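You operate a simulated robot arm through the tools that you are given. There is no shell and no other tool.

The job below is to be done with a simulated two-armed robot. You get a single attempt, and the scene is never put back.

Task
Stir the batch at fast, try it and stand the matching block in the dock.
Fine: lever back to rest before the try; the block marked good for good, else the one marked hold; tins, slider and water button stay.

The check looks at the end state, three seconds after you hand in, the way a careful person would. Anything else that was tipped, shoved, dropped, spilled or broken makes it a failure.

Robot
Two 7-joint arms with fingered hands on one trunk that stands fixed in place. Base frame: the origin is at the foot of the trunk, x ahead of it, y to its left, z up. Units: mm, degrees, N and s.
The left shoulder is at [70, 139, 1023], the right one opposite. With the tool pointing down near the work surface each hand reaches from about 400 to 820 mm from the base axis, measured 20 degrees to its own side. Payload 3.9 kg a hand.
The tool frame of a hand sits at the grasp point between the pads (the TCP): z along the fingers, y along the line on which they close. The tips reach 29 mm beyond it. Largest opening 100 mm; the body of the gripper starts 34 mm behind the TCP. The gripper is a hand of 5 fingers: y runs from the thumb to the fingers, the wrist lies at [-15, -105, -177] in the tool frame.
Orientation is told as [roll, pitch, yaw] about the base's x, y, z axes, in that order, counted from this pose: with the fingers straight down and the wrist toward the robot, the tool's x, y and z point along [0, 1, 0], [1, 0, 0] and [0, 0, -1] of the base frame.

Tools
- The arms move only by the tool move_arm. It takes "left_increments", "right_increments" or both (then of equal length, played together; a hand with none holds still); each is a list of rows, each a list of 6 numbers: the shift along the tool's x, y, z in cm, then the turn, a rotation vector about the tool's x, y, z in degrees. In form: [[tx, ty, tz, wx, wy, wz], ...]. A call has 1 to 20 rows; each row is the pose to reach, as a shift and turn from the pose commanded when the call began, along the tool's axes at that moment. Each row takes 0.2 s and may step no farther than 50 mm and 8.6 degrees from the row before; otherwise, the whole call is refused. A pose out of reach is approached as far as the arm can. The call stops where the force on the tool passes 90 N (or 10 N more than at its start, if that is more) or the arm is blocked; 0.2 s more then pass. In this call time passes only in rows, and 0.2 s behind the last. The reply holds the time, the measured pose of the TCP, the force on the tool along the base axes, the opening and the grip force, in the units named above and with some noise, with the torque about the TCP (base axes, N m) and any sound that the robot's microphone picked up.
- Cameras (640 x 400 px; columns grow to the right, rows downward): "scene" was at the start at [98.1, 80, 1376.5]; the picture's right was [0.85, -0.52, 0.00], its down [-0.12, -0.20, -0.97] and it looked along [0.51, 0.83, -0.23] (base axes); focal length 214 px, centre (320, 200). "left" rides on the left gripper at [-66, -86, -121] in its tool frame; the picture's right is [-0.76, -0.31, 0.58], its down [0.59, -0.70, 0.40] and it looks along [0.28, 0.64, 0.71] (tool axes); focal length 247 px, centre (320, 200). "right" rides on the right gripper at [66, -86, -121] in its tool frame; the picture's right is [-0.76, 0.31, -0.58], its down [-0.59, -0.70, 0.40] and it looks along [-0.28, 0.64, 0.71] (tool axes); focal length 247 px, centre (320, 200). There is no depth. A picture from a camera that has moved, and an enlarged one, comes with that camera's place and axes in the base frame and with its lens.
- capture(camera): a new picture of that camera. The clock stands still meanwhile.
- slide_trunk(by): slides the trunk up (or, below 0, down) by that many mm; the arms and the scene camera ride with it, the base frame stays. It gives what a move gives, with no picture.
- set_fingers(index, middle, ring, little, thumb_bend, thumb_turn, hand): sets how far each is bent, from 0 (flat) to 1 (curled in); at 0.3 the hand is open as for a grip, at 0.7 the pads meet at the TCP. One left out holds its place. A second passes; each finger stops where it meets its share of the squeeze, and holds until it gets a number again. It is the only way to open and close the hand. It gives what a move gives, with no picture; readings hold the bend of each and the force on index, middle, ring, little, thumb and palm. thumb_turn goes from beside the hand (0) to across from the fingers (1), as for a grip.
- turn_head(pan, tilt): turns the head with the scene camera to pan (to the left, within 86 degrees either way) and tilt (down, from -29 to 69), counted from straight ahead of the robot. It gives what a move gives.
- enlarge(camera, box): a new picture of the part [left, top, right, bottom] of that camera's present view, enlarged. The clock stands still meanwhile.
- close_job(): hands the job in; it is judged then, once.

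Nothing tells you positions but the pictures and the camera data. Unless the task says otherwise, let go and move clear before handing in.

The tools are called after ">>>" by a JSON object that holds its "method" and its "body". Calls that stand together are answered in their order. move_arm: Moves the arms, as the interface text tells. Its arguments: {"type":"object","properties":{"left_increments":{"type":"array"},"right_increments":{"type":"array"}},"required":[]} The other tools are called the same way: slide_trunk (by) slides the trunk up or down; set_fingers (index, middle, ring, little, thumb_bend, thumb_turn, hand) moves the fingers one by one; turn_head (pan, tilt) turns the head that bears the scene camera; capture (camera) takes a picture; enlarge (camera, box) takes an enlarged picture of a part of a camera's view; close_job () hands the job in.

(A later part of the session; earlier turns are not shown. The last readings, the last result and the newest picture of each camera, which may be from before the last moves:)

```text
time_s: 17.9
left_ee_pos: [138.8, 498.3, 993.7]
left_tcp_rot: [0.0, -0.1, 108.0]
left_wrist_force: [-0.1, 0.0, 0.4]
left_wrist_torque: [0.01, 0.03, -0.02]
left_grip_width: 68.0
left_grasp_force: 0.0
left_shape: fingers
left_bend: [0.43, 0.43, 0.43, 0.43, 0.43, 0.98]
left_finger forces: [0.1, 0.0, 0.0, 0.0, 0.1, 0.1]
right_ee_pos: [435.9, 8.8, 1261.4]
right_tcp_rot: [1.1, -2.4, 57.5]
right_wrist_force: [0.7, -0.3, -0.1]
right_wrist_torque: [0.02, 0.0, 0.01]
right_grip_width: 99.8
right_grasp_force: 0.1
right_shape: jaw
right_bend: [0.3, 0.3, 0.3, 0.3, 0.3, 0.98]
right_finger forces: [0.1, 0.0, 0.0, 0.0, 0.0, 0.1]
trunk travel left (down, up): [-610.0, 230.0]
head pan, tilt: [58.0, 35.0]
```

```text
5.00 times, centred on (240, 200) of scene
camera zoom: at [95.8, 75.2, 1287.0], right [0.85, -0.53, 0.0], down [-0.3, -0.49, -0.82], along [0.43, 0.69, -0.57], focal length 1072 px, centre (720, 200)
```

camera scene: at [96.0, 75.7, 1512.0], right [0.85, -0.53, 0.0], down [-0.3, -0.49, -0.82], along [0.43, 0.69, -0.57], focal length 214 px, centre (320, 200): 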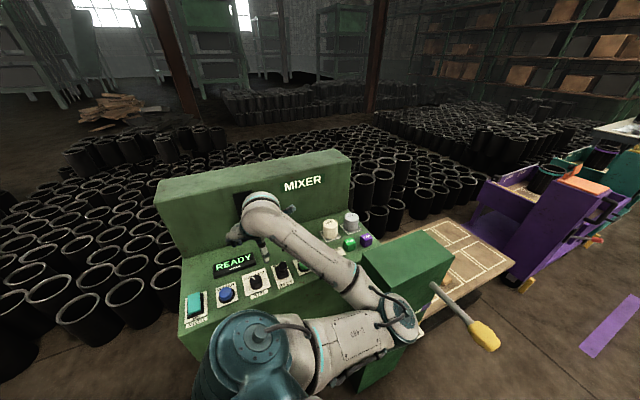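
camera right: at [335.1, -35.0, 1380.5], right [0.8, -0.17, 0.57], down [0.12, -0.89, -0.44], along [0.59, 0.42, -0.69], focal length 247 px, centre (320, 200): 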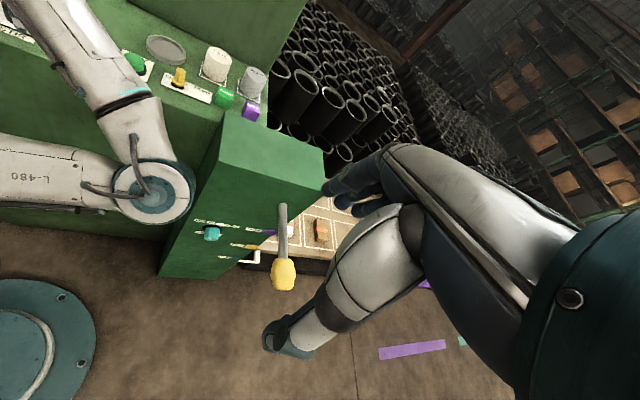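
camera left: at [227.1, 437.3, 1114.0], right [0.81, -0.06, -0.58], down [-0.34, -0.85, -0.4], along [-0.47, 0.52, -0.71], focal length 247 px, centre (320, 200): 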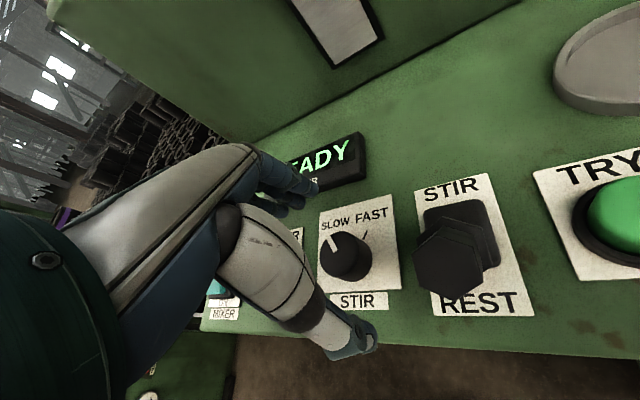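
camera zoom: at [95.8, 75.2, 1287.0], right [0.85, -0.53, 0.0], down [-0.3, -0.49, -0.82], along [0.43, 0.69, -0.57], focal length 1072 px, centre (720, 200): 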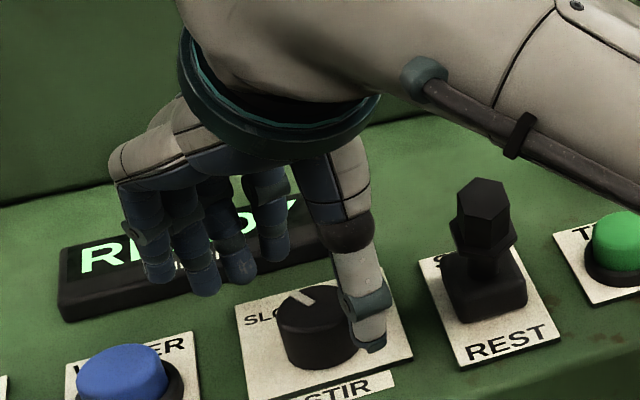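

Index and middle oppose the thumb right over the knob, while ring and little hang off toward the water button. I'll curl ring and little out of the way first, then check.

>>> {"method": "set_fingers", "body": {"hand": "left", "ring": 1.0, "little": 1.0}}

>>> {"method": "enlarge", "body": {"camera": "left", "box": [220, 130, 440, 370]}}

>>> {"method": "enlarge", "body": {"camera": "scene", "box": [190, 160, 290, 240]}}

```text
time_s: 18.9
left_ee_pos: [137.8, 499.1, 992.7]
left_tcp_rot: [0.0, -0.1, 108.0]
left_wrist_force: [0.5, 0.0, 0.9]
left_wrist_torque: [0.01, -0.05, 0.04]
left_grip_width: 67.7
left_grasp_force: 0.1
left_shape: fingers
left_bend: [0.43, 0.43, 1.0, 1.0, 0.43, 0.98]
left_finger forces: [0.0, 0.0, 0.0, 0.0, 0.0, 0.1]
right_ee_pos: [436.5, 8.9, 1262.2]
right_tcp_rot: [1.1, -2.4, 57.5]
right_wrist_force: [-0.5, 0.2, -0.1]
right_wrist_torque: [-0.01, 0.02, -0.02]
right_grip_width: 99.7
right_grasp_force: 0.0
right_shape: jaw
right_bend: [0.3, 0.3, 0.3, 0.3, 0.3, 0.98]
right_finger forces: [0.0, 0.1, 0.0, 0.0, 0.0, 0.0]
trunk travel left (down, up): [-610.0, 230.0]
head pan, tilt: [58.0, 35.0]
```

```text
1.67 times, centred on (330, 250) of left
camera zoom: at [227.2, 437.3, 1113.9], right [0.81, -0.06, -0.58], down [-0.34, -0.85, -0.4], along [-0.47, 0.52, -0.71], focal length 412 px, centre (303, 117)
```

zoom: 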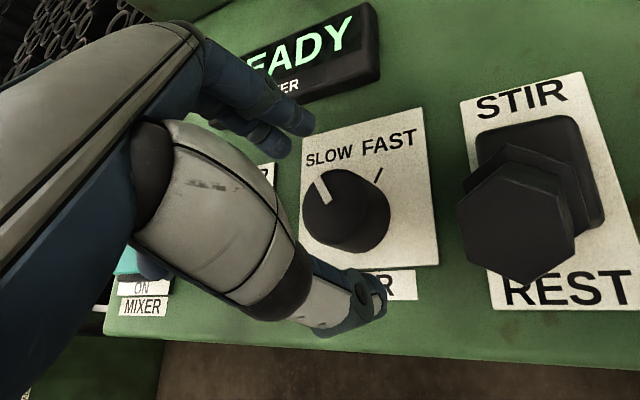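

```text
5.00 times, centred on (240, 200) of scene
camera zoom: at [95.9, 75.2, 1287.0], right [0.85, -0.53, 0.0], down [-0.3, -0.49, -0.82], along [0.43, 0.69, -0.57], focal length 1072 px, centre (720, 200)
```

zoom: 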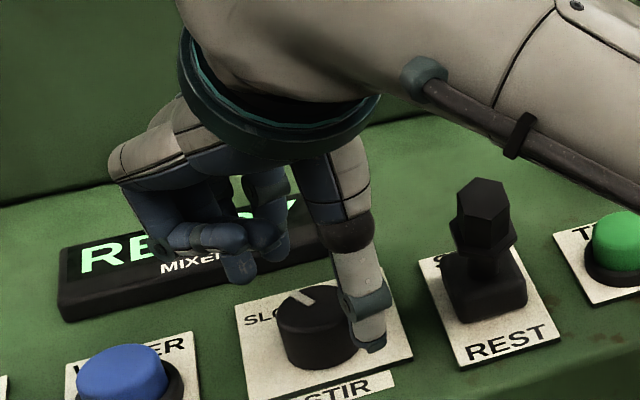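

Ring and little are folded away. Now I lower 24 mm so that index, middle and thumb straddle the knob.

>>> {"method": "slide_trunk", "body": {"by": -24}}

>>> {"method": "enlarge", "body": {"camera": "left", "box": [220, 130, 440, 370]}}

>>> {"method": "enlarge", "body": {"camera": "scene", "box": [190, 150, 290, 230]}}

>>> {"method": "capture", "body": {"camera": "right"}}

```text
time_s: 19.6
left_ee_pos: [137.9, 498.1, 969.4]
left_tcp_rot: [0.2, -0.1, 108.0]
left_wrist_force: [0.2, 0.4, 0.0]
left_wrist_torque: [-0.01, 0.02, -0.03]
left_grip_width: 68.0
left_grasp_force: 0.2
left_shape: fingers
left_bend: [0.43, 0.43, 1.0, 1.0, 0.43, 0.98]
left_finger forces: [0.0, 0.0, 0.1, 0.1, 0.0, 0.0]
right_ee_pos: [435.5, 8.4, 1237.5]
right_tcp_rot: [1.1, -2.3, 57.5]
right_wrist_force: [0.3, -1.0, -0.4]
right_wrist_torque: [0.01, -0.01, -0.02]
right_grip_width: 99.7
right_grasp_force: 0.0
right_shape: jaw
right_bend: [0.3, 0.3, 0.3, 0.3, 0.3, 0.98]
right_finger forces: [0.0, 0.0, 0.1, 0.0, 0.1, 0.0]
trunk travel left (down, up): [-586.0, 254.0]
head pan, tilt: [58.0, 35.0]
```

```text
1.67 times, centred on (330, 250) of left
camera zoom: at [226.9, 437.3, 1090.0], right [0.81, -0.06, -0.58], down [-0.34, -0.85, -0.4], along [-0.47, 0.52, -0.71], focal length 412 px, centre (303, 117)
```

zoom: 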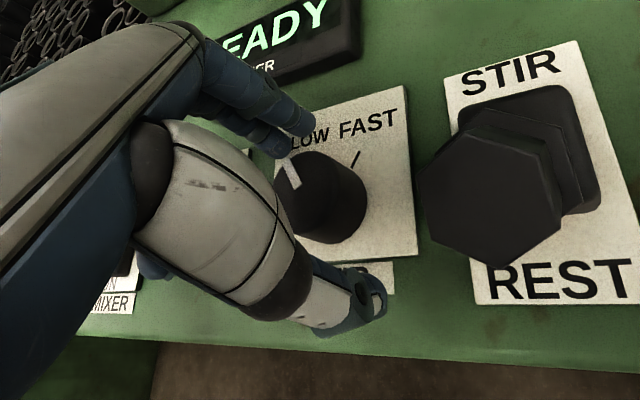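

```text
5.00 times, centred on (240, 190) of scene
camera zoom: at [95.5, 75.1, 1263.0], right [0.85, -0.53, 0.0], down [-0.3, -0.49, -0.82], along [0.43, 0.69, -0.57], focal length 1072 px, centre (720, 250)
```

zoom: 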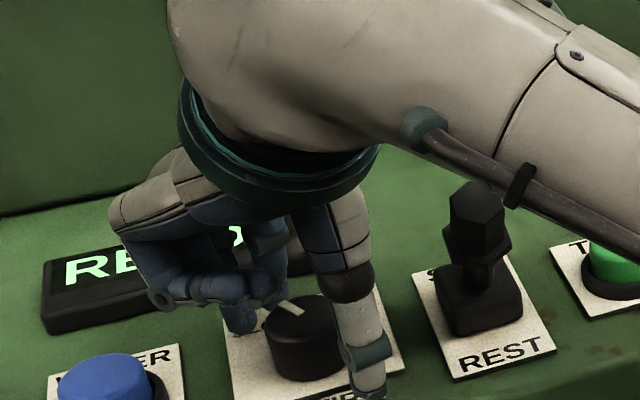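

```text
taken
camera right: at [334.8, -35.0, 1356.6], right [0.8, -0.17, 0.57], down [0.12, -0.89, -0.44], along [0.59, 0.42, -0.69], focal length 247 px, centre (320, 200)
```

right: 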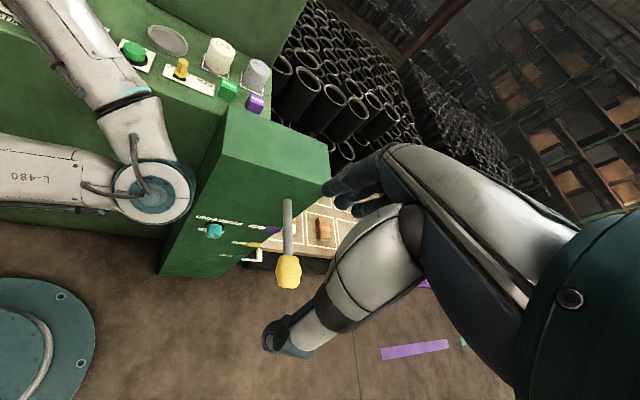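

The fingers straddle the knob and the elbow is still about 35 mm clear of the second machine. I now close index, middle and thumb on the knob.

>>> {"method": "set_fingers", "body": {"hand": "left", "index": 0.62, "middle": 0.62, "thumb_bend": 0.62}}

>>> {"method": "enlarge", "body": {"camera": "left", "box": [220, 130, 440, 370]}}

>>> {"method": "enlarge", "body": {"camera": "scene", "box": [190, 150, 290, 230]}}

```text
time_s: 20.6
left_ee_pos: [138.6, 499.8, 968.9]
left_tcp_rot: [-0.1, -0.1, 108.1]
left_wrist_force: [-1.3, 3.1, 1.6]
left_wrist_torque: [0.06, 0.05, 0.03]
left_grip_width: 29.3
left_grasp_force: 4.2
left_shape: fingers
left_bend: [0.58, 0.6, 1.0, 1.0, 0.6, 0.97]
left_finger forces: [3.9, 1.8, 0.0, 0.0, 2.4, 0.1]
right_ee_pos: [434.4, 9.2, 1237.0]
right_tcp_rot: [1.1, -2.3, 57.5]
right_wrist_force: [-0.3, 0.5, 0.5]
right_wrist_torque: [0.04, 0.01, 0.04]
right_grip_width: 100.1
right_grasp_force: 0.1
right_shape: jaw
right_bend: [0.3, 0.3, 0.3, 0.3, 0.3, 0.98]
right_finger forces: [0.0, 0.0, 0.0, 0.0, 0.0, 0.0]
trunk travel left (down, up): [-586.0, 254.0]
head pan, tilt: [58.0, 35.0]
```

```text
1.67 times, centred on (330, 250) of left
camera zoom: at [227.0, 437.8, 1089.8], right [0.81, -0.06, -0.58], down [-0.34, -0.85, -0.4], along [-0.47, 0.52, -0.71], focal length 412 px, centre (303, 117)
```

zoom: 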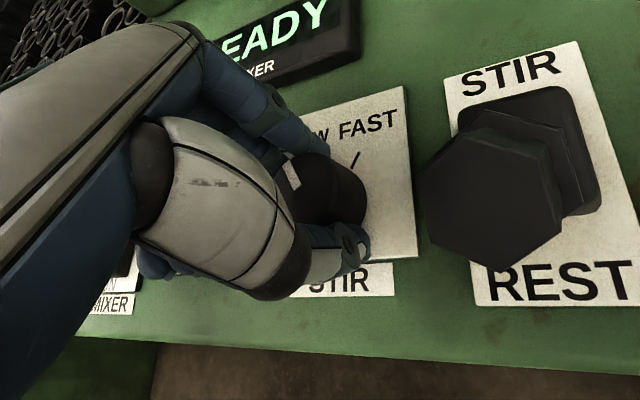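

```text
5.00 times, centred on (240, 190) of scene
camera zoom: at [95.6, 75.7, 1263.0], right [0.85, -0.53, 0.0], down [-0.3, -0.49, -0.82], along [0.43, 0.69, -0.57], focal length 1072 px, centre (720, 250)
```

zoom: 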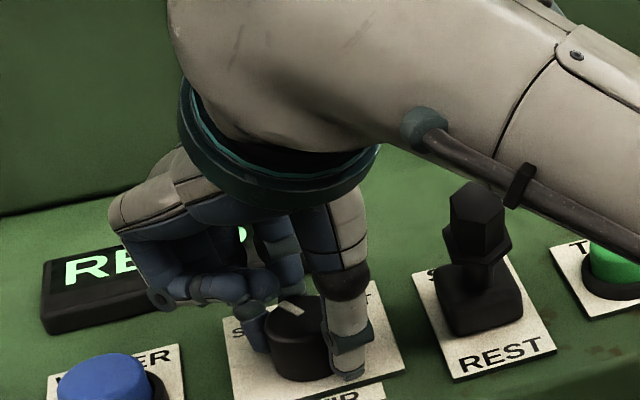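

The knob is gripped lightly (about 4 N). I'll squeeze a little more and turn it clockwise about 62° in small steps.

>>> {"method": "set_fingers", "body": {"hand": "left", "index": 0.68, "middle": 0.68, "thumb_bend": 0.68}}

>>> {"method": "move_arm", "body": {"left_increments": [[0, 0, 0, 0, 0, 6], [0, 0, 0, 0, 0, 12], [0, 0, 0, 0, 0, 18], [0, 0, 0, 0, 0, 24], [0, 0, 0, 0, 0, 30]]}}

>>> {"method": "enlarge", "body": {"camera": "left", "box": [220, 130, 440, 370]}}

>>> {"method": "capture", "body": {"camera": "scene"}}

>>> {"method": "enlarge", "body": {"camera": "scene", "box": [190, 150, 290, 230]}}

```text
time_s: 21.6
left_ee_pos: [138.3, 499.9, 967.9]
left_tcp_rot: [0.0, -0.1, 108.0]
left_wrist_force: [-2.6, 7.5, 3.2]
left_wrist_torque: [0.11, 0.06, -0.01]
left_grip_width: 28.1
left_grasp_force: 10.2
left_shape: fingers
left_bend: [0.59, 0.62, 1.0, 1.0, 0.63, 0.97]
left_finger forces: [8.9, 5.1, 0.0, 0.0, 6.4, 0.0]
right_ee_pos: [434.4, 9.6, 1237.4]
right_tcp_rot: [1.1, -2.3, 57.4]
right_wrist_force: [-0.4, 0.0, -0.5]
right_wrist_torque: [-0.01, 0.0, 0.01]
right_grip_width: 99.7
right_grasp_force: 0.0
right_shape: jaw
right_bend: [0.3, 0.3, 0.3, 0.3, 0.3, 0.98]
right_finger forces: [0.0, 0.0, 0.0, 0.1, 0.0, 0.0]
trunk travel left (down, up): [-586.0, 254.0]
head pan, tilt: [58.0, 35.0]
```

```text
time_s: 22.8
left_ee_pos: [138.0, 499.3, 968.4]
left_tcp_rot: [0.1, -0.1, 77.8]
left_wrist_force: [-0.8, 6.9, 5.4]
left_wrist_torque: [0.12, 0.01, -0.04]
left_grip_width: 27.9
left_grasp_force: 10.3
left_shape: fingers
left_bend: [0.59, 0.62, 1.0, 1.0, 0.63, 0.97]
left_finger forces: [8.0, 5.7, 0.0, 0.0, 7.2, 0.0]
right_ee_pos: [434.5, 9.1, 1237.9]
right_tcp_rot: [1.1, -2.4, 57.5]
right_wrist_force: [-0.6, -0.5, -1.2]
right_wrist_torque: [-0.01, 0.03, 0.03]
right_grip_width: 99.7
right_grasp_force: 0.0
right_shape: jaw
right_bend: [0.3, 0.3, 0.3, 0.3, 0.3, 0.98]
right_finger forces: [0.0, 0.0, 0.0, 0.1, 0.0, 0.0]
trunk travel left (down, up): [-586.0, 254.0]
head pan, tilt: [58.0, 35.0]
```

```text
1.67 times, centred on (330, 250) of left
camera zoom: at [184.3, 401.9, 1089.4], right [0.68, -0.46, -0.58], down [-0.72, -0.56, -0.4], along [-0.14, 0.69, -0.71], focal length 412 px, centre (303, 117)
```

zoom: 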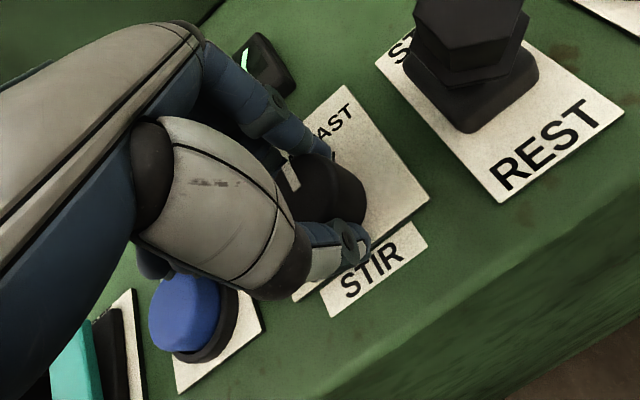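

```text
taken
camera scene: at [95.1, 76.0, 1263.0], right [0.85, -0.53, 0.0], down [-0.3, -0.49, -0.82], along [0.43, 0.69, -0.57], focal length 214 px, centre (320, 200)
```

scene: 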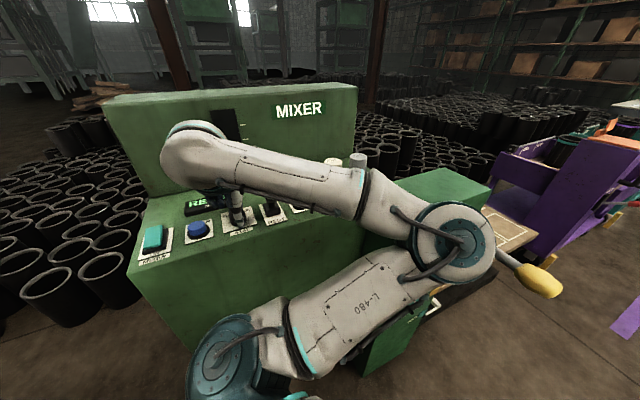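

```text
5.00 times, centred on (240, 190) of scene
camera zoom: at [95.1, 76.0, 1263.0], right [0.85, -0.53, 0.0], down [-0.3, -0.49, -0.82], along [0.43, 0.69, -0.57], focal length 1072 px, centre (720, 250)
```

zoom: 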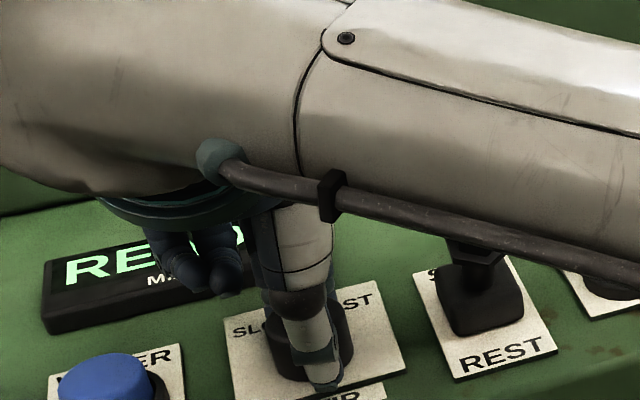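

The knob turns with the hand: the white line kept its place in the hand's view after 30°. I'll continue the remaining 32° and watch for a stop.

>>> {"method": "move_arm", "body": {"left_increments": [[0, 0, 0, 0, 0, 6], [0, 0, 0, 0, 0, 12], [0, 0, 0, 0, 0, 18], [0, 0, 0, 0, 0, 24], [0, 0, 0, 0, 0, 30]]}}

>>> {"method": "capture", "body": {"camera": "scene"}}

>>> {"method": "enlarge", "body": {"camera": "left", "box": [220, 130, 440, 370]}}

>>> {"method": "enlarge", "body": {"camera": "scene", "box": [190, 150, 290, 230]}}

```text
time_s: 24.0
left_ee_pos: [138.5, 499.8, 967.5]
left_tcp_rot: [0.1, 0.0, 47.9]
left_wrist_force: [2.2, 5.5, 1.8]
left_wrist_torque: [0.09, 0.0, -0.02]
left_grip_width: 28.0
left_grasp_force: 9.5
left_shape: fingers
left_bend: [0.6, 0.63, 1.0, 1.0, 0.63, 0.97]
left_finger forces: [7.5, 4.7, 0.0, 0.0, 7.3, 0.1]
right_ee_pos: [436.0, 9.6, 1237.4]
right_tcp_rot: [1.1, -2.3, 57.5]
right_wrist_force: [-0.2, -0.4, 0.2]
right_wrist_torque: [-0.01, -0.02, 0.0]
right_grip_width: 99.9
right_grasp_force: 0.0
right_shape: jaw
right_bend: [0.3, 0.3, 0.3, 0.3, 0.3, 0.98]
right_finger forces: [0.0, 0.1, 0.1, 0.0, 0.0, 0.0]
trunk travel left (down, up): [-586.0, 254.0]
head pan, tilt: [58.0, 35.0]
```

```text
taken
camera scene: at [95.9, 76.0, 1262.9], right [0.85, -0.53, 0.0], down [-0.3, -0.49, -0.82], along [0.43, 0.69, -0.57], focal length 214 px, centre (320, 200)
```

scene: 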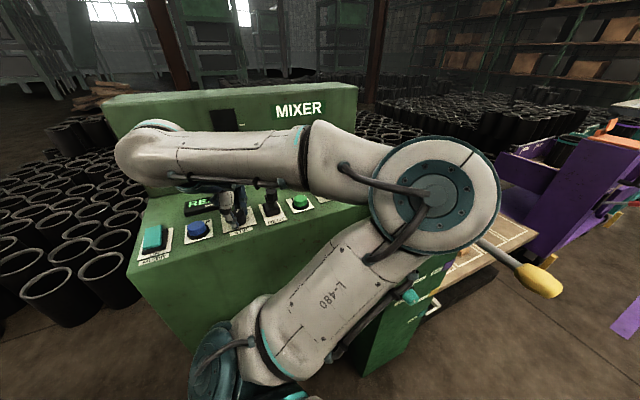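

```text
1.67 times, centred on (330, 250) of left
camera zoom: at [129.7, 392.4, 1089.7], right [0.36, -0.73, -0.58], down [-0.91, -0.13, -0.4], along [0.22, 0.67, -0.71], focal length 412 px, centre (303, 117)
```

zoom: 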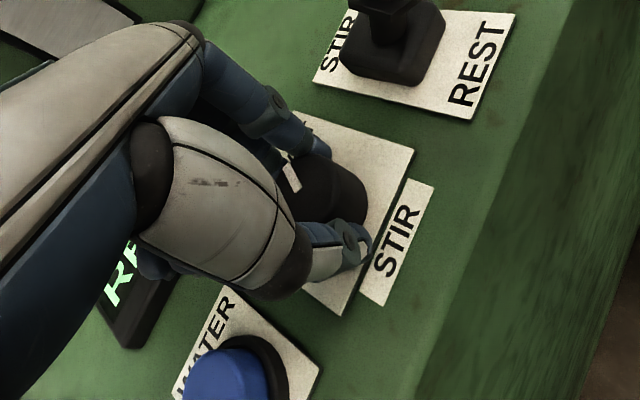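

```text
5.00 times, centred on (240, 190) of scene
camera zoom: at [95.9, 76.0, 1262.9], right [0.85, -0.53, 0.0], down [-0.3, -0.49, -0.82], along [0.43, 0.69, -0.57], focal length 1072 px, centre (720, 250)
```

zoom: 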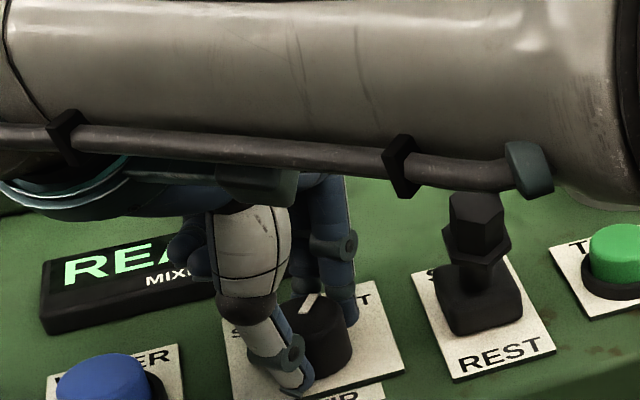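

The hand has turned a full 60° with no slip. I'll release the knob and back off upward to see where the pointer stands.

>>> {"method": "set_fingers", "body": {"hand": "left", "index": 0.43, "middle": 0.43, "thumb_bend": 0.43}}

>>> {"method": "slide_trunk", "body": {"by": 60}}

>>> {"method": "enlarge", "body": {"camera": "left", "box": [300, 100, 540, 320]}}

>>> {"method": "enlarge", "body": {"camera": "scene", "box": [150, 180, 330, 290]}}

```text
time_s: 25.0
left_ee_pos: [138.8, 498.9, 968.4]
left_tcp_rot: [0.1, -0.1, 48.0]
left_wrist_force: [0.3, -0.9, 0.3]
left_wrist_torque: [0.01, 0.01, 0.02]
left_grip_width: 67.1
left_grasp_force: 0.1
left_shape: fingers
left_bend: [0.43, 0.43, 1.0, 1.0, 0.43, 0.97]
left_finger forces: [0.0, 0.0, 0.0, 0.0, 0.0, 0.0]
right_ee_pos: [435.5, 7.7, 1237.5]
right_tcp_rot: [1.1, -2.4, 57.4]
right_wrist_force: [-0.8, 0.1, 0.5]
right_wrist_torque: [0.02, -0.02, 0.0]
right_grip_width: 100.0
right_grasp_force: 0.2
right_shape: jaw
right_bend: [0.3, 0.3, 0.3, 0.3, 0.3, 0.98]
right_finger forces: [0.0, 0.0, 0.0, 0.0, 0.0, 0.0]
trunk travel left (down, up): [-586.0, 254.0]
head pan, tilt: [58.0, 35.0]
```

```text
time_s: 26.0
left_ee_pos: [138.5, 500.1, 1028.8]
left_tcp_rot: [0.0, -0.1, 48.0]
left_wrist_force: [-0.1, 0.5, -0.1]
left_wrist_torque: [0.01, -0.01, 0.02]
left_grip_width: 67.2
left_grasp_force: 0.0
left_shape: fingers
left_bend: [0.43, 0.43, 1.0, 1.0, 0.43, 0.97]
left_finger forces: [0.0, 0.0, 0.0, 0.1, 0.0, 0.1]
right_ee_pos: [436.4, 7.7, 1296.6]
right_tcp_rot: [1.1, -2.3, 57.5]
right_wrist_force: [-0.8, -0.5, 0.2]
right_wrist_torque: [0.01, 0.0, 0.02]
right_grip_width: 100.0
right_grasp_force: 0.1
right_shape: jaw
right_bend: [0.3, 0.3, 0.3, 0.3, 0.3, 0.98]
right_finger forces: [0.1, 0.1, 0.0, 0.0, 0.1, 0.0]
trunk travel left (down, up): [-646.0, 194.0]
head pan, tilt: [58.0, 35.0]
```

```text
1.82 times, centred on (420, 210) of left
camera zoom: at [129.9, 391.8, 1150.1], right [0.36, -0.73, -0.58], down [-0.91, -0.13, -0.4], along [0.22, 0.67, -0.71], focal length 449 px, centre (138, 182)
```

zoom: 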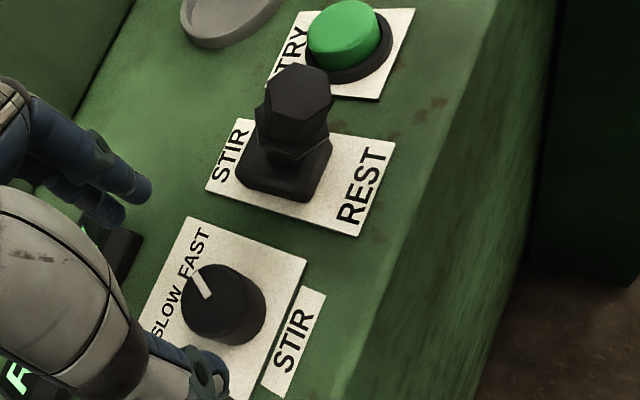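

```text
3.56 times, centred on (240, 235) of scene
camera zoom: at [96.0, 75.2, 1323.0], right [0.85, -0.53, 0.0], down [-0.3, -0.49, -0.82], along [0.43, 0.69, -0.57], focal length 763 px, centre (604, 76)
```

zoom: 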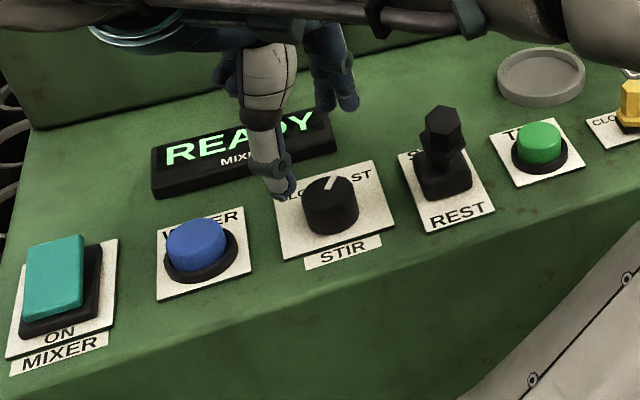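

The pointer now aims at about 38–41° right of +y, matching the FAST tick (~39°). Next is the lever: its head is around (213, 460, 1017). I'll lift, move over it with the closing line along the lever's travel, so that thumb and fingers form a loose cage around the head.

>>> {"method": "move_arm", "body": {"left_increments": [[0, 0, -2.8, 0, 0, 0], [0, 0, -5.6, 0, 0, 0], [-2.0, 0.5, -5.6, 0, 0, -8.5], [-4.1, 1.1, -5.6, 0, 0, -17], [-6.1, 1.6, -5.6, 0, 0, -25.5], [-8.15, 2.16, -5.6, 0, 0, -34]]}}

>>> {"method": "capture", "body": {"camera": "scene"}}

>>> {"method": "capture", "body": {"camera": "left"}}

>>> {"method": "enlarge", "body": {"camera": "scene", "box": [150, 180, 330, 290]}}

```text
time_s: 27.4
left_ee_pos: [215.5, 460.2, 1083.3]
left_tcp_rot: [0.0, -0.1, 82.2]
left_wrist_force: [0.2, 0.1, -0.9]
left_wrist_torque: [0.01, -0.02, 0.01]
left_grip_width: 67.5
left_grasp_force: 0.0
left_shape: fingers
left_bend: [0.43, 0.43, 1.0, 1.0, 0.43, 0.98]
left_finger forces: [0.1, 0.1, 0.0, 0.0, 0.1, 0.1]
right_ee_pos: [437.2, 8.1, 1297.0]
right_tcp_rot: [1.1, -2.3, 57.5]
right_wrist_force: [0.5, -0.8, -0.6]
right_wrist_torque: [-0.01, -0.04, 0.01]
right_grip_width: 99.9
right_grasp_force: 0.2
right_shape: jaw
right_bend: [0.3, 0.3, 0.3, 0.3, 0.3, 0.98]
right_finger forces: [0.1, 0.0, 0.1, 0.0, 0.0, 0.1]
trunk travel left (down, up): [-646.0, 194.0]
head pan, tilt: [58.0, 35.0]
```

```text
taken
camera scene: at [97.4, 75.2, 1322.9], right [0.85, -0.53, 0.0], down [-0.3, -0.49, -0.82], along [0.43, 0.69, -0.57], focal length 214 px, centre (320, 200)
```

scene: 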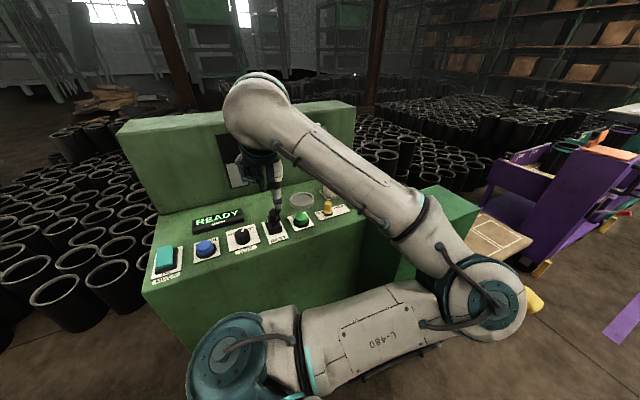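

```text
taken
camera left: at [268.1, 365.9, 1204.5], right [0.71, -0.41, -0.58], down [-0.68, -0.62, -0.4], along [-0.19, 0.68, -0.71], focal length 247 px, centre (320, 200)
```

left: 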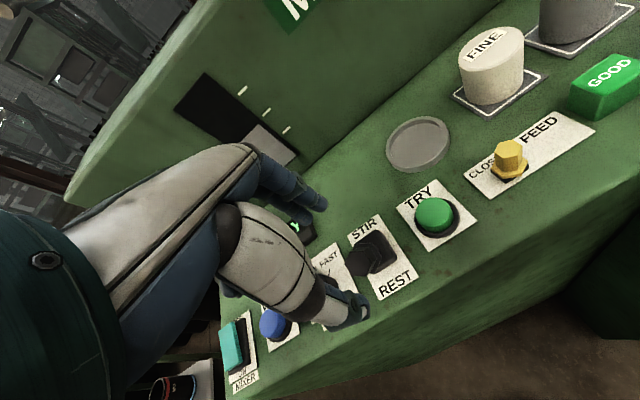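

```text
3.56 times, centred on (240, 235) of scene
camera zoom: at [97.4, 75.2, 1322.9], right [0.85, -0.53, 0.0], down [-0.3, -0.49, -0.82], along [0.43, 0.69, -0.57], focal length 763 px, centre (604, 76)
```

zoom: 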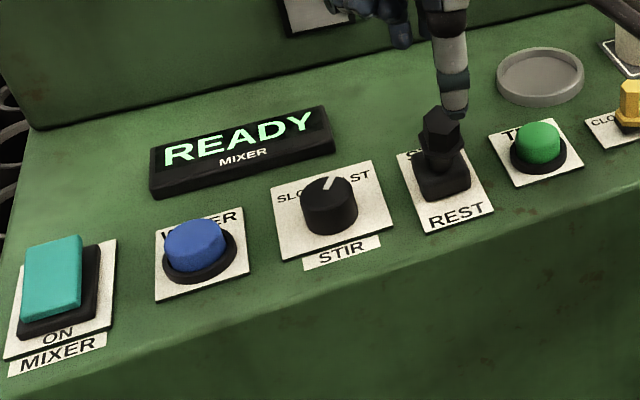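

From here the scene camera sees the display clearly. I'll zoom in to align the cage over the lever head.

>>> {"method": "enlarge", "body": {"camera": "left", "box": [270, 180, 430, 340]}}

>>> {"method": "enlarge", "body": {"camera": "scene", "box": [220, 170, 320, 250]}}

>>> {"method": "capture", "body": {"camera": "right"}}

```text
2.50 times, centred on (350, 260) of left
camera zoom: at [268.1, 365.9, 1204.5], right [0.71, -0.41, -0.58], down [-0.68, -0.62, -0.4], along [-0.19, 0.68, -0.71], focal length 617 px, centre (245, 50)
```

zoom: 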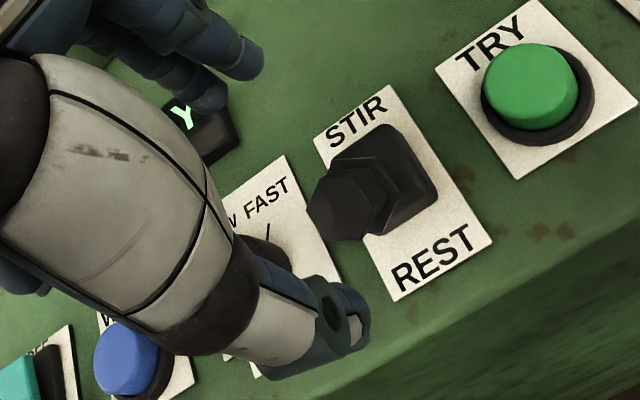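

```text
5.00 times, centred on (270, 210) of scene
camera zoom: at [97.4, 75.2, 1322.9], right [0.85, -0.53, 0.0], down [-0.3, -0.49, -0.82], along [0.43, 0.69, -0.57], focal length 1072 px, centre (570, 150)
```

zoom: 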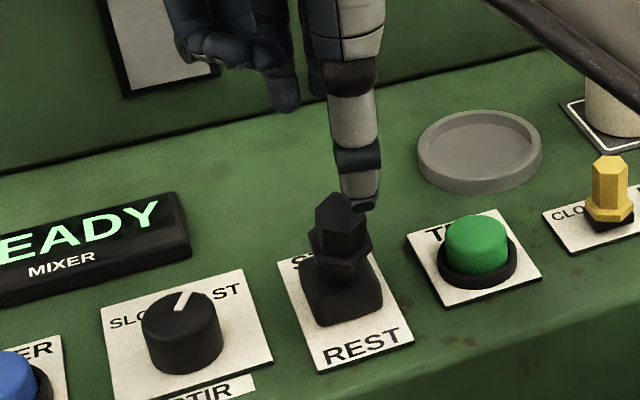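

```text
taken
camera right: at [337.0, -35.0, 1416.0], right [0.8, -0.17, 0.57], down [0.12, -0.89, -0.44], along [0.59, 0.42, -0.69], focal length 247 px, centre (320, 200)
```

right: 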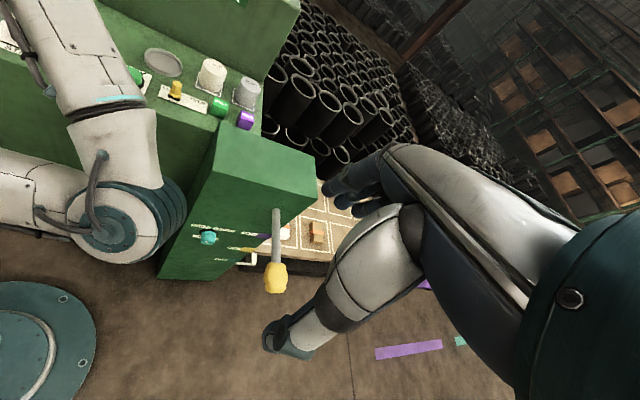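

The lever head is directly under the hand within a couple of millimetres. I lower straight down with the trunk so thumb and fingers cage the head.

>>> {"method": "slide_trunk", "body": {"by": -78}}

>>> {"method": "capture", "body": {"camera": "left"}}

>>> {"method": "enlarge", "body": {"camera": "scene", "box": [170, 130, 330, 230]}}

>>> {"method": "capture", "body": {"camera": "scene"}}

```text
time_s: 28.6
left_ee_pos: [213.1, 460.3, 1005.2]
left_tcp_rot: [0.1, -0.1, 82.0]
left_wrist_force: [-0.5, -0.6, -0.3]
left_wrist_torque: [-0.02, 0.01, -0.01]
left_grip_width: 67.0
left_grasp_force: 0.0
left_shape: fingers
left_bend: [0.43, 0.43, 1.0, 1.0, 0.43, 0.98]
left_finger forces: [0.0, 0.0, 0.1, 0.0, 0.0, 0.0]
right_ee_pos: [434.9, 9.2, 1219.8]
right_tcp_rot: [1.1, -2.4, 57.4]
right_wrist_force: [1.1, -0.3, -0.6]
right_wrist_torque: [-0.02, -0.03, -0.02]
right_grip_width: 99.6
right_grasp_force: 0.1
right_shape: jaw
right_bend: [0.3, 0.3, 0.3, 0.3, 0.3, 0.98]
right_finger forces: [0.0, 0.1, 0.1, 0.1, 0.0, 0.1]
trunk travel left (down, up): [-568.0, 272.0]
head pan, tilt: [58.0, 35.0]
```

```text
taken
camera left: at [265.9, 365.9, 1126.9], right [0.71, -0.41, -0.58], down [-0.68, -0.61, -0.4], along [-0.19, 0.68, -0.71], focal length 247 px, centre (320, 200)
```

left: 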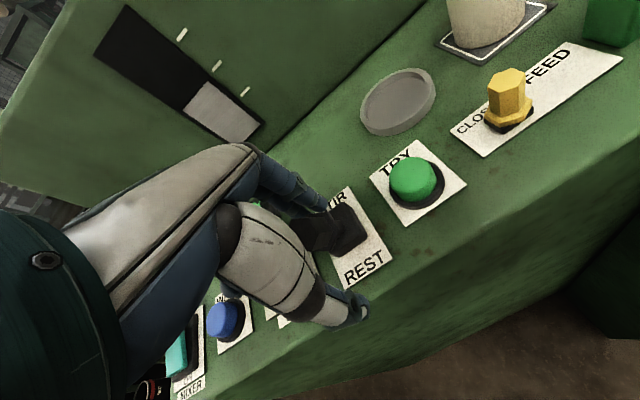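

```text
4.00 times, centred on (250, 180) of scene
camera zoom: at [95.5, 75.2, 1245.0], right [0.85, -0.53, 0.0], down [-0.3, -0.49, -0.82], along [0.43, 0.69, -0.57], focal length 858 px, centre (600, 280)
```

zoom: 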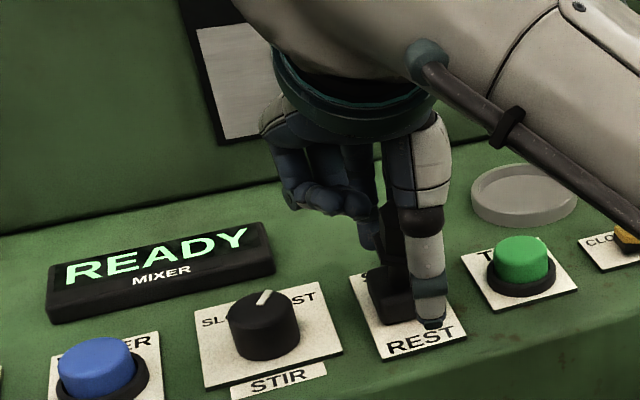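

```text
taken
camera scene: at [95.5, 75.2, 1245.0], right [0.85, -0.53, 0.0], down [-0.3, -0.49, -0.82], along [0.43, 0.69, -0.57], focal length 214 px, centre (320, 200)
```

scene: 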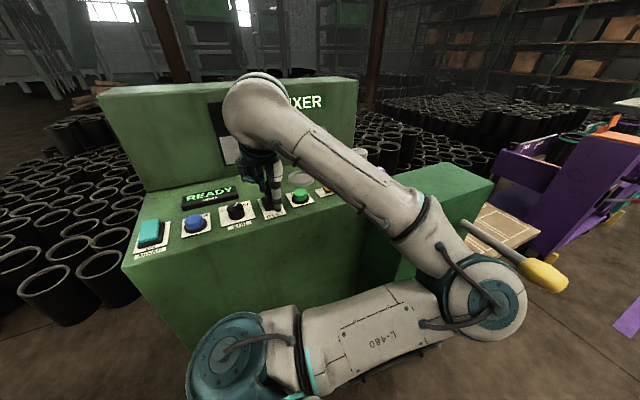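

The lever head is caged and the display still reads READY in the scene view. I push the lever away from me toward STIR in small steps.

>>> {"method": "move_arm", "body": {"left_increments": [[0, 1.0, 0, 0, 0, 0], [0, 2.0, 0, 0, 0, 0], [0, 3.0, 0, 0, 0, 0], [0, 4.0, 0, 0, 0, 0], [0, 5.0, 0, 0, 0, 0]]}}

>>> {"method": "enlarge", "body": {"camera": "scene", "box": [170, 130, 330, 230]}}

>>> {"method": "enlarge", "body": {"camera": "left", "box": [220, 130, 440, 330]}}

```text
time_s: 29.8
left_ee_pos: [220.5, 508.7, 1005.1]
left_tcp_rot: [-0.1, -0.1, 82.0]
left_wrist_force: [-0.3, -1.4, -0.4]
left_wrist_torque: [0.02, 0.0, -0.01]
left_grip_width: 68.2
left_grasp_force: 0.6
left_shape: fingers
left_bend: [0.43, 0.43, 1.0, 1.0, 0.43, 0.97]
left_finger forces: [0.0, 0.0, 0.1, 0.1, 0.7, 0.1]
right_ee_pos: [435.6, 8.2, 1219.0]
right_tcp_rot: [1.0, -2.4, 57.5]
right_wrist_force: [0.2, 0.2, 0.3]
right_wrist_torque: [-0.03, 0.0, 0.0]
right_grip_width: 100.0
right_grasp_force: 0.1
right_shape: jaw
right_bend: [0.3, 0.3, 0.3, 0.3, 0.3, 0.98]
right_finger forces: [0.1, 0.0, 0.1, 0.1, 0.0, 0.0]
trunk travel left (down, up): [-568.0, 272.0]
head pan, tilt: [58.0, 35.0]
```

```text
4.00 times, centred on (250, 180) of scene
camera zoom: at [95.8, 75.2, 1245.0], right [0.85, -0.53, 0.0], down [-0.3, -0.49, -0.82], along [0.43, 0.69, -0.57], focal length 858 px, centre (600, 280)
```

zoom: 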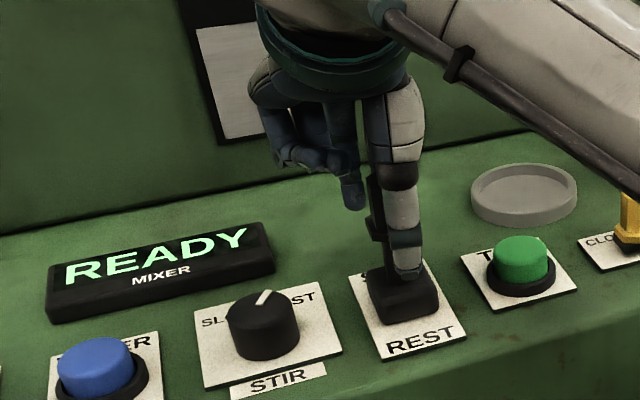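

```text
2.00 times, centred on (330, 230) of left
camera zoom: at [272.7, 414.7, 1126.9], right [0.71, -0.41, -0.58], down [-0.68, -0.61, -0.4], along [-0.19, 0.68, -0.71], focal length 494 px, centre (300, 140)
```

zoom: 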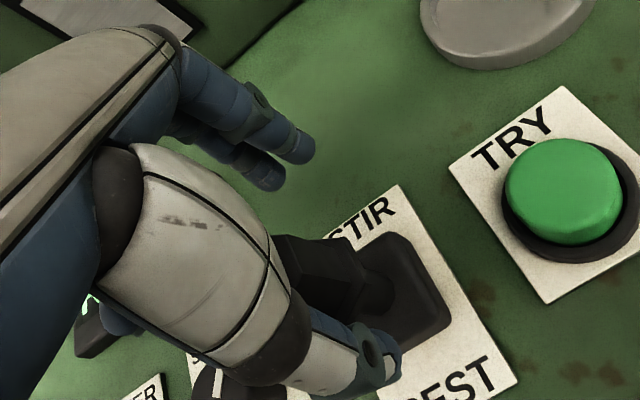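

The thumb has brought the lever to about upright with little force. I continue toward STIR.

>>> {"method": "move_arm", "body": {"left_increments": [[0, 1.0, 0, 0, 0, 0], [0, 2.0, 0, 0, 0, 0], [0, 3.0, 0, 0, 0, 0], [0, 4.0, 0, 0, 0, 0]]}}

>>> {"method": "enlarge", "body": {"camera": "scene", "box": [170, 130, 330, 230]}}

>>> {"method": "enlarge", "body": {"camera": "left", "box": [220, 130, 440, 330]}}

```text
time_s: 30.8
left_ee_pos: [225.1, 547.0, 1004.7]
left_tcp_rot: [0.0, 0.0, 82.0]
left_wrist_force: [-0.6, -6.2, 0.2]
left_wrist_torque: [-0.16, -0.02, -0.01]
left_grip_width: 76.5
left_grasp_force: 2.3
left_shape: fingers
left_bend: [0.43, 0.43, 1.0, 1.0, 0.39, 0.97]
left_finger forces: [0.1, 0.1, 0.0, 0.0, 5.0, 0.1]
right_ee_pos: [435.1, 8.2, 1219.9]
right_tcp_rot: [1.2, -2.4, 57.6]
right_wrist_force: [0.5, -0.3, 0.1]
right_wrist_torque: [0.02, -0.01, -0.02]
right_grip_width: 100.1
right_grasp_force: 0.0
right_shape: jaw
right_bend: [0.3, 0.3, 0.3, 0.3, 0.3, 0.98]
right_finger forces: [0.1, 0.0, 0.1, 0.0, 0.1, 0.0]
trunk travel left (down, up): [-568.0, 272.0]
head pan, tilt: [58.0, 35.0]
```

```text
4.00 times, centred on (250, 180) of scene
camera zoom: at [95.8, 74.0, 1245.1], right [0.85, -0.53, 0.0], down [-0.3, -0.49, -0.82], along [0.43, 0.7, -0.57], focal length 858 px, centre (600, 280)
```

zoom: 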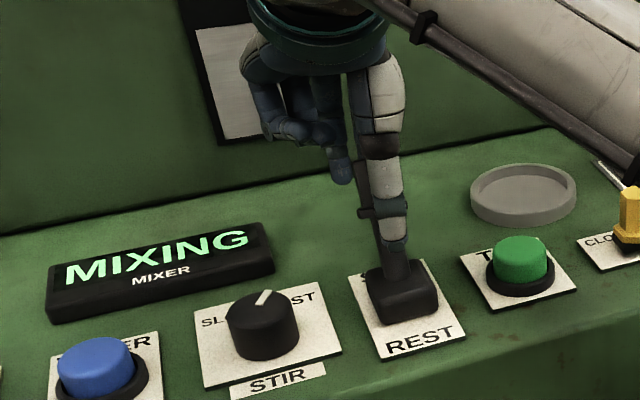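

```text
2.00 times, centred on (330, 230) of left
camera zoom: at [277.2, 453.2, 1126.3], right [0.71, -0.41, -0.58], down [-0.68, -0.61, -0.4], along [-0.19, 0.68, -0.71], focal length 494 px, centre (300, 140)
```

zoom: 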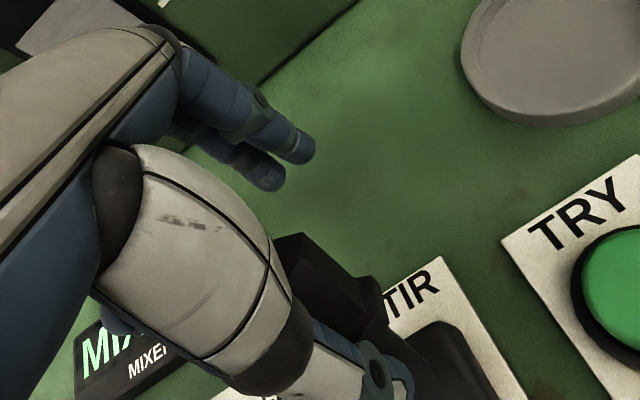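

The display now reads MIXING and the lever rests at STIR with the thumb lightly behind it. I'll hold still a few seconds and watch the display.

>>> {"method": "move_arm", "body": {"left_increments": [[0, 0, 0, 0, 0, 0], [0, 0, 0, 0, 0, 0], [0, 0, 0, 0, 0, 0], [0, 0, 0, 0, 0, 0], [0, 0, 0, 0, 0, 0], [0, 0, 0, 0, 0, 0], [0, 0, 0, 0, 0, 0], [0, 0, 0, 0, 0, 0], [0, 0, 0, 0, 0, 0], [0, 0, 0, 0, 0, 0]]}}

>>> {"method": "enlarge", "body": {"camera": "scene", "box": [170, 100, 330, 230]}}

```text
time_s: 33.0
left_ee_pos: [224.3, 547.5, 1005.1]
left_tcp_rot: [0.1, -0.1, 82.0]
left_wrist_force: [-0.6, -4.2, 0.1]
left_wrist_torque: [-0.14, -0.02, 0.02]
left_grip_width: 76.5
left_grasp_force: 2.6
left_shape: fingers
left_bend: [0.43, 0.43, 1.0, 1.0, 0.39, 0.97]
left_finger forces: [0.1, 0.1, 0.0, 0.1, 4.8, 0.1]
right_ee_pos: [435.9, 8.0, 1218.4]
right_tcp_rot: [1.1, -2.5, 57.5]
right_wrist_force: [0.4, 0.6, -0.5]
right_wrist_torque: [0.04, 0.03, -0.01]
right_grip_width: 100.0
right_grasp_force: 0.0
right_shape: jaw
right_bend: [0.3, 0.3, 0.3, 0.3, 0.3, 0.98]
right_finger forces: [0.0, 0.0, 0.0, 0.0, 0.1, 0.0]
trunk travel left (down, up): [-568.0, 272.0]
head pan, tilt: [58.0, 35.0]
```

```text
3.08 times, centred on (250, 165) of scene
camera zoom: at [95.9, 74.1, 1245.1], right [0.85, -0.53, 0.0], down [-0.3, -0.49, -0.82], along [0.43, 0.7, -0.57], focal length 660 px, centre (535, 308)
```

zoom: 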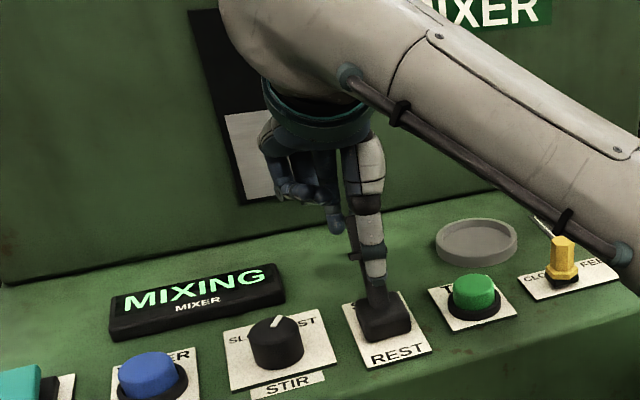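

Still MIXING after about two seconds. I keep waiting and watching the display and gauge.

>>> {"method": "move_arm", "body": {"left_increments": [[0, 0, 0, 0, 0, 0], [0, 0, 0, 0, 0, 0], [0, 0, 0, 0, 0, 0], [0, 0, 0, 0, 0, 0], [0, 0, 0, 0, 0, 0], [0, 0, 0, 0, 0, 0], [0, 0, 0, 0, 0, 0], [0, 0, 0, 0, 0, 0], [0, 0, 0, 0, 0, 0], [0, 0, 0, 0, 0, 0], [0, 0, 0, 0, 0, 0], [0, 0, 0, 0, 0, 0], [0, 0, 0, 0, 0, 0], [0, 0, 0, 0, 0, 0], [0, 0, 0, 0, 0, 0]]}}

>>> {"method": "enlarge", "body": {"camera": "scene", "box": [170, 100, 330, 230]}}

```text
time_s: 36.2
left_ee_pos: [224.2, 547.6, 1005.7]
left_tcp_rot: [0.0, 0.0, 82.1]
left_wrist_force: [-0.1, -5.4, 0.8]
left_wrist_torque: [-0.15, -0.01, 0.01]
left_grip_width: 76.5
left_grasp_force: 2.1
left_shape: fingers
left_bend: [0.43, 0.43, 1.0, 1.0, 0.39, 0.97]
left_finger forces: [0.1, 0.0, 0.0, 0.1, 4.8, 0.0]
right_ee_pos: [435.7, 8.2, 1219.9]
right_tcp_rot: [1.2, -2.5, 57.6]
right_wrist_force: [-0.3, 0.2, 0.2]
right_wrist_torque: [0.01, 0.01, 0.0]
right_grip_width: 100.1
right_grasp_force: 0.0
right_shape: jaw
right_bend: [0.3, 0.3, 0.3, 0.3, 0.3, 0.98]
right_finger forces: [0.0, 0.0, 0.0, 0.0, 0.0, 0.0]
trunk travel left (down, up): [-568.0, 272.0]
head pan, tilt: [58.0, 35.0]
```

```text
3.08 times, centred on (250, 165) of scene
camera zoom: at [95.8, 74.1, 1245.1], right [0.85, -0.53, 0.0], down [-0.3, -0.49, -0.82], along [0.43, 0.7, -0.57], focal length 660 px, centre (535, 308)
```

zoom: 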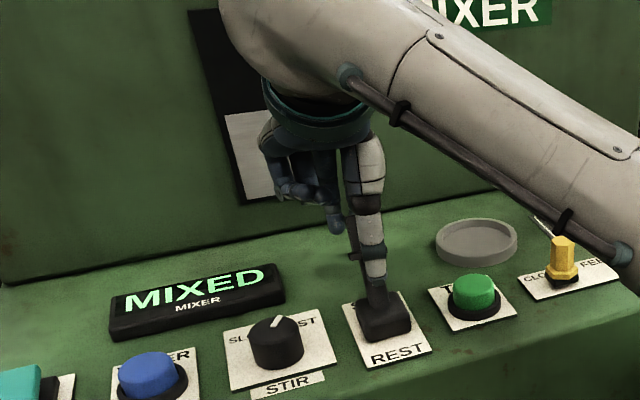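

The display reads MIXED. Now I pull the lever back to REST with the fingers.

>>> {"method": "move_arm", "body": {"left_increments": [[0, -1.2, 0, 0, 0, 0], [0, -2.4, 0, 0, 0, 0], [0, -3.6, 0, 0, 0, 0], [0, -4.8, 0, 0, 0, 0], [0, -6.0, 0, 0, 0, 0], [0, -7.2, 0, 0, 0, 0], [0, -8.4, 0, 0, 0, 0], [0, -9.4, 0, 0, 0, 0]]}}

>>> {"method": "enlarge", "body": {"camera": "scene", "box": [170, 100, 330, 230]}}

>>> {"method": "enlarge", "body": {"camera": "left", "box": [220, 130, 440, 330]}}

```text
time_s: 38.0
left_ee_pos: [213.6, 454.7, 1004.8]
left_tcp_rot: [0.0, -0.1, 81.9]
left_wrist_force: [-0.7, 0.4, -0.5]
left_wrist_torque: [-0.03, -0.03, 0.0]
left_grip_width: 68.0
left_grasp_force: 0.0
left_shape: fingers
left_bend: [0.43, 0.43, 1.0, 1.0, 0.43, 0.97]
left_finger forces: [0.1, 0.0, 0.0, 0.0, 0.1, 0.0]
right_ee_pos: [436.2, 7.8, 1219.8]
right_tcp_rot: [1.1, -2.3, 57.5]
right_wrist_force: [0.0, 0.4, -0.2]
right_wrist_torque: [0.0, 0.0, -0.04]
right_grip_width: 99.7
right_grasp_force: 0.0
right_shape: jaw
right_bend: [0.3, 0.3, 0.3, 0.3, 0.3, 0.98]
right_finger forces: [0.1, 0.0, 0.0, 0.0, 0.0, 0.0]
trunk travel left (down, up): [-568.0, 272.0]
head pan, tilt: [58.0, 35.0]
```

```text
3.08 times, centred on (250, 165) of scene
camera zoom: at [95.9, 75.1, 1245.0], right [0.85, -0.53, 0.0], down [-0.3, -0.49, -0.82], along [0.43, 0.69, -0.57], focal length 660 px, centre (535, 308)
```

zoom: 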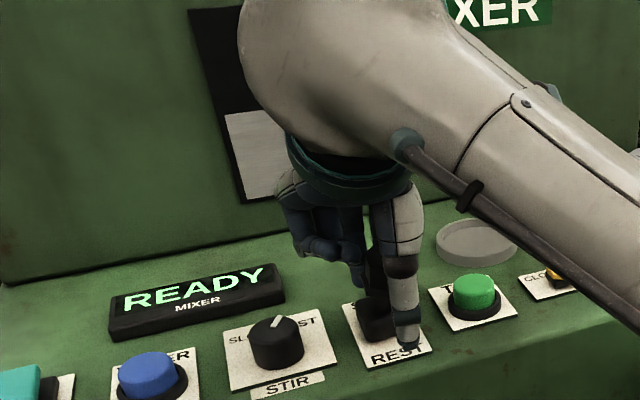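

```text
2.00 times, centred on (330, 230) of left
camera zoom: at [266.0, 361.3, 1126.5], right [0.71, -0.41, -0.58], down [-0.68, -0.61, -0.4], along [-0.19, 0.68, -0.71], focal length 494 px, centre (300, 140)
```

zoom: 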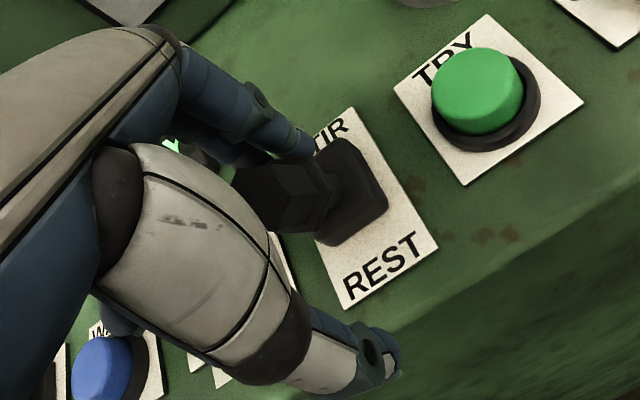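

The display is back to READY and the lever has come toward REST. I'll pull a bit farther to be sure it is fully home.

>>> {"method": "move_arm", "body": {"left_increments": [[0, -0.6, 0, 0, 0, 0], [0, -1.2, 0, 0, 0, 0], [0, -1.8, 0, 0, 0, 0]]}}

>>> {"method": "enlarge", "body": {"camera": "scene", "box": [170, 100, 330, 230]}}

>>> {"method": "enlarge", "body": {"camera": "left", "box": [220, 130, 440, 330]}}

```text
time_s: 38.8
left_ee_pos: [210.5, 439.9, 1004.9]
left_tcp_rot: [0.1, 0.0, 82.0]
left_wrist_force: [3.0, 11.8, -0.1]
left_wrist_torque: [0.11, 0.03, 0.04]
left_grip_width: 76.7
left_grasp_force: 5.3
left_shape: fingers
left_bend: [0.36, 0.41, 1.0, 1.0, 0.43, 0.97]
left_finger forces: [8.7, 2.0, 0.1, 0.0, 0.1, 0.0]
right_ee_pos: [436.7, 10.9, 1219.5]
right_tcp_rot: [1.1, -2.3, 57.5]
right_wrist_force: [-0.3, 0.5, 0.5]
right_wrist_torque: [-0.01, -0.04, -0.02]
right_grip_width: 100.0
right_grasp_force: 0.0
right_shape: jaw
right_bend: [0.3, 0.3, 0.3, 0.3, 0.3, 0.98]
right_finger forces: [0.1, 0.0, 0.0, 0.1, 0.0, 0.0]
trunk travel left (down, up): [-568.0, 272.0]
head pan, tilt: [58.0, 35.0]
```

```text
3.08 times, centred on (250, 165) of scene
camera zoom: at [96.5, 77.8, 1244.7], right [0.85, -0.53, 0.0], down [-0.3, -0.49, -0.82], along [0.43, 0.69, -0.58], focal length 660 px, centre (535, 308)
```

zoom: 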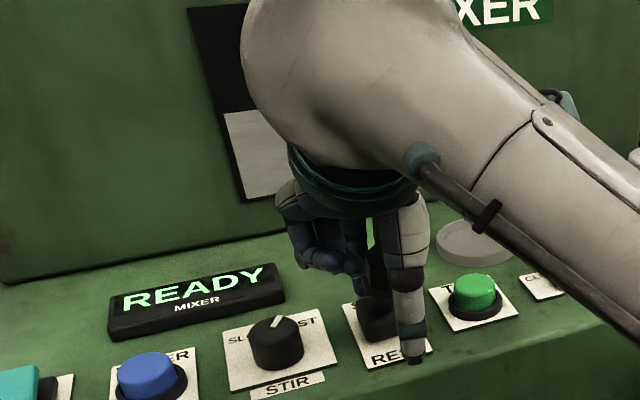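

```text
2.00 times, centred on (330, 230) of left
camera zoom: at [263.0, 346.5, 1126.9], right [0.71, -0.41, -0.58], down [-0.68, -0.62, -0.4], along [-0.19, 0.67, -0.71], focal length 494 px, centre (300, 140)
```

zoom: 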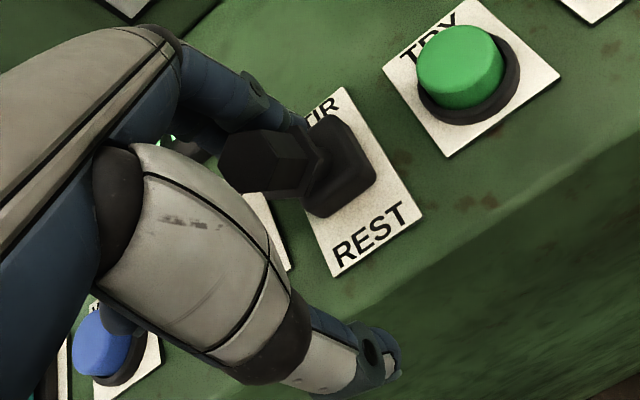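

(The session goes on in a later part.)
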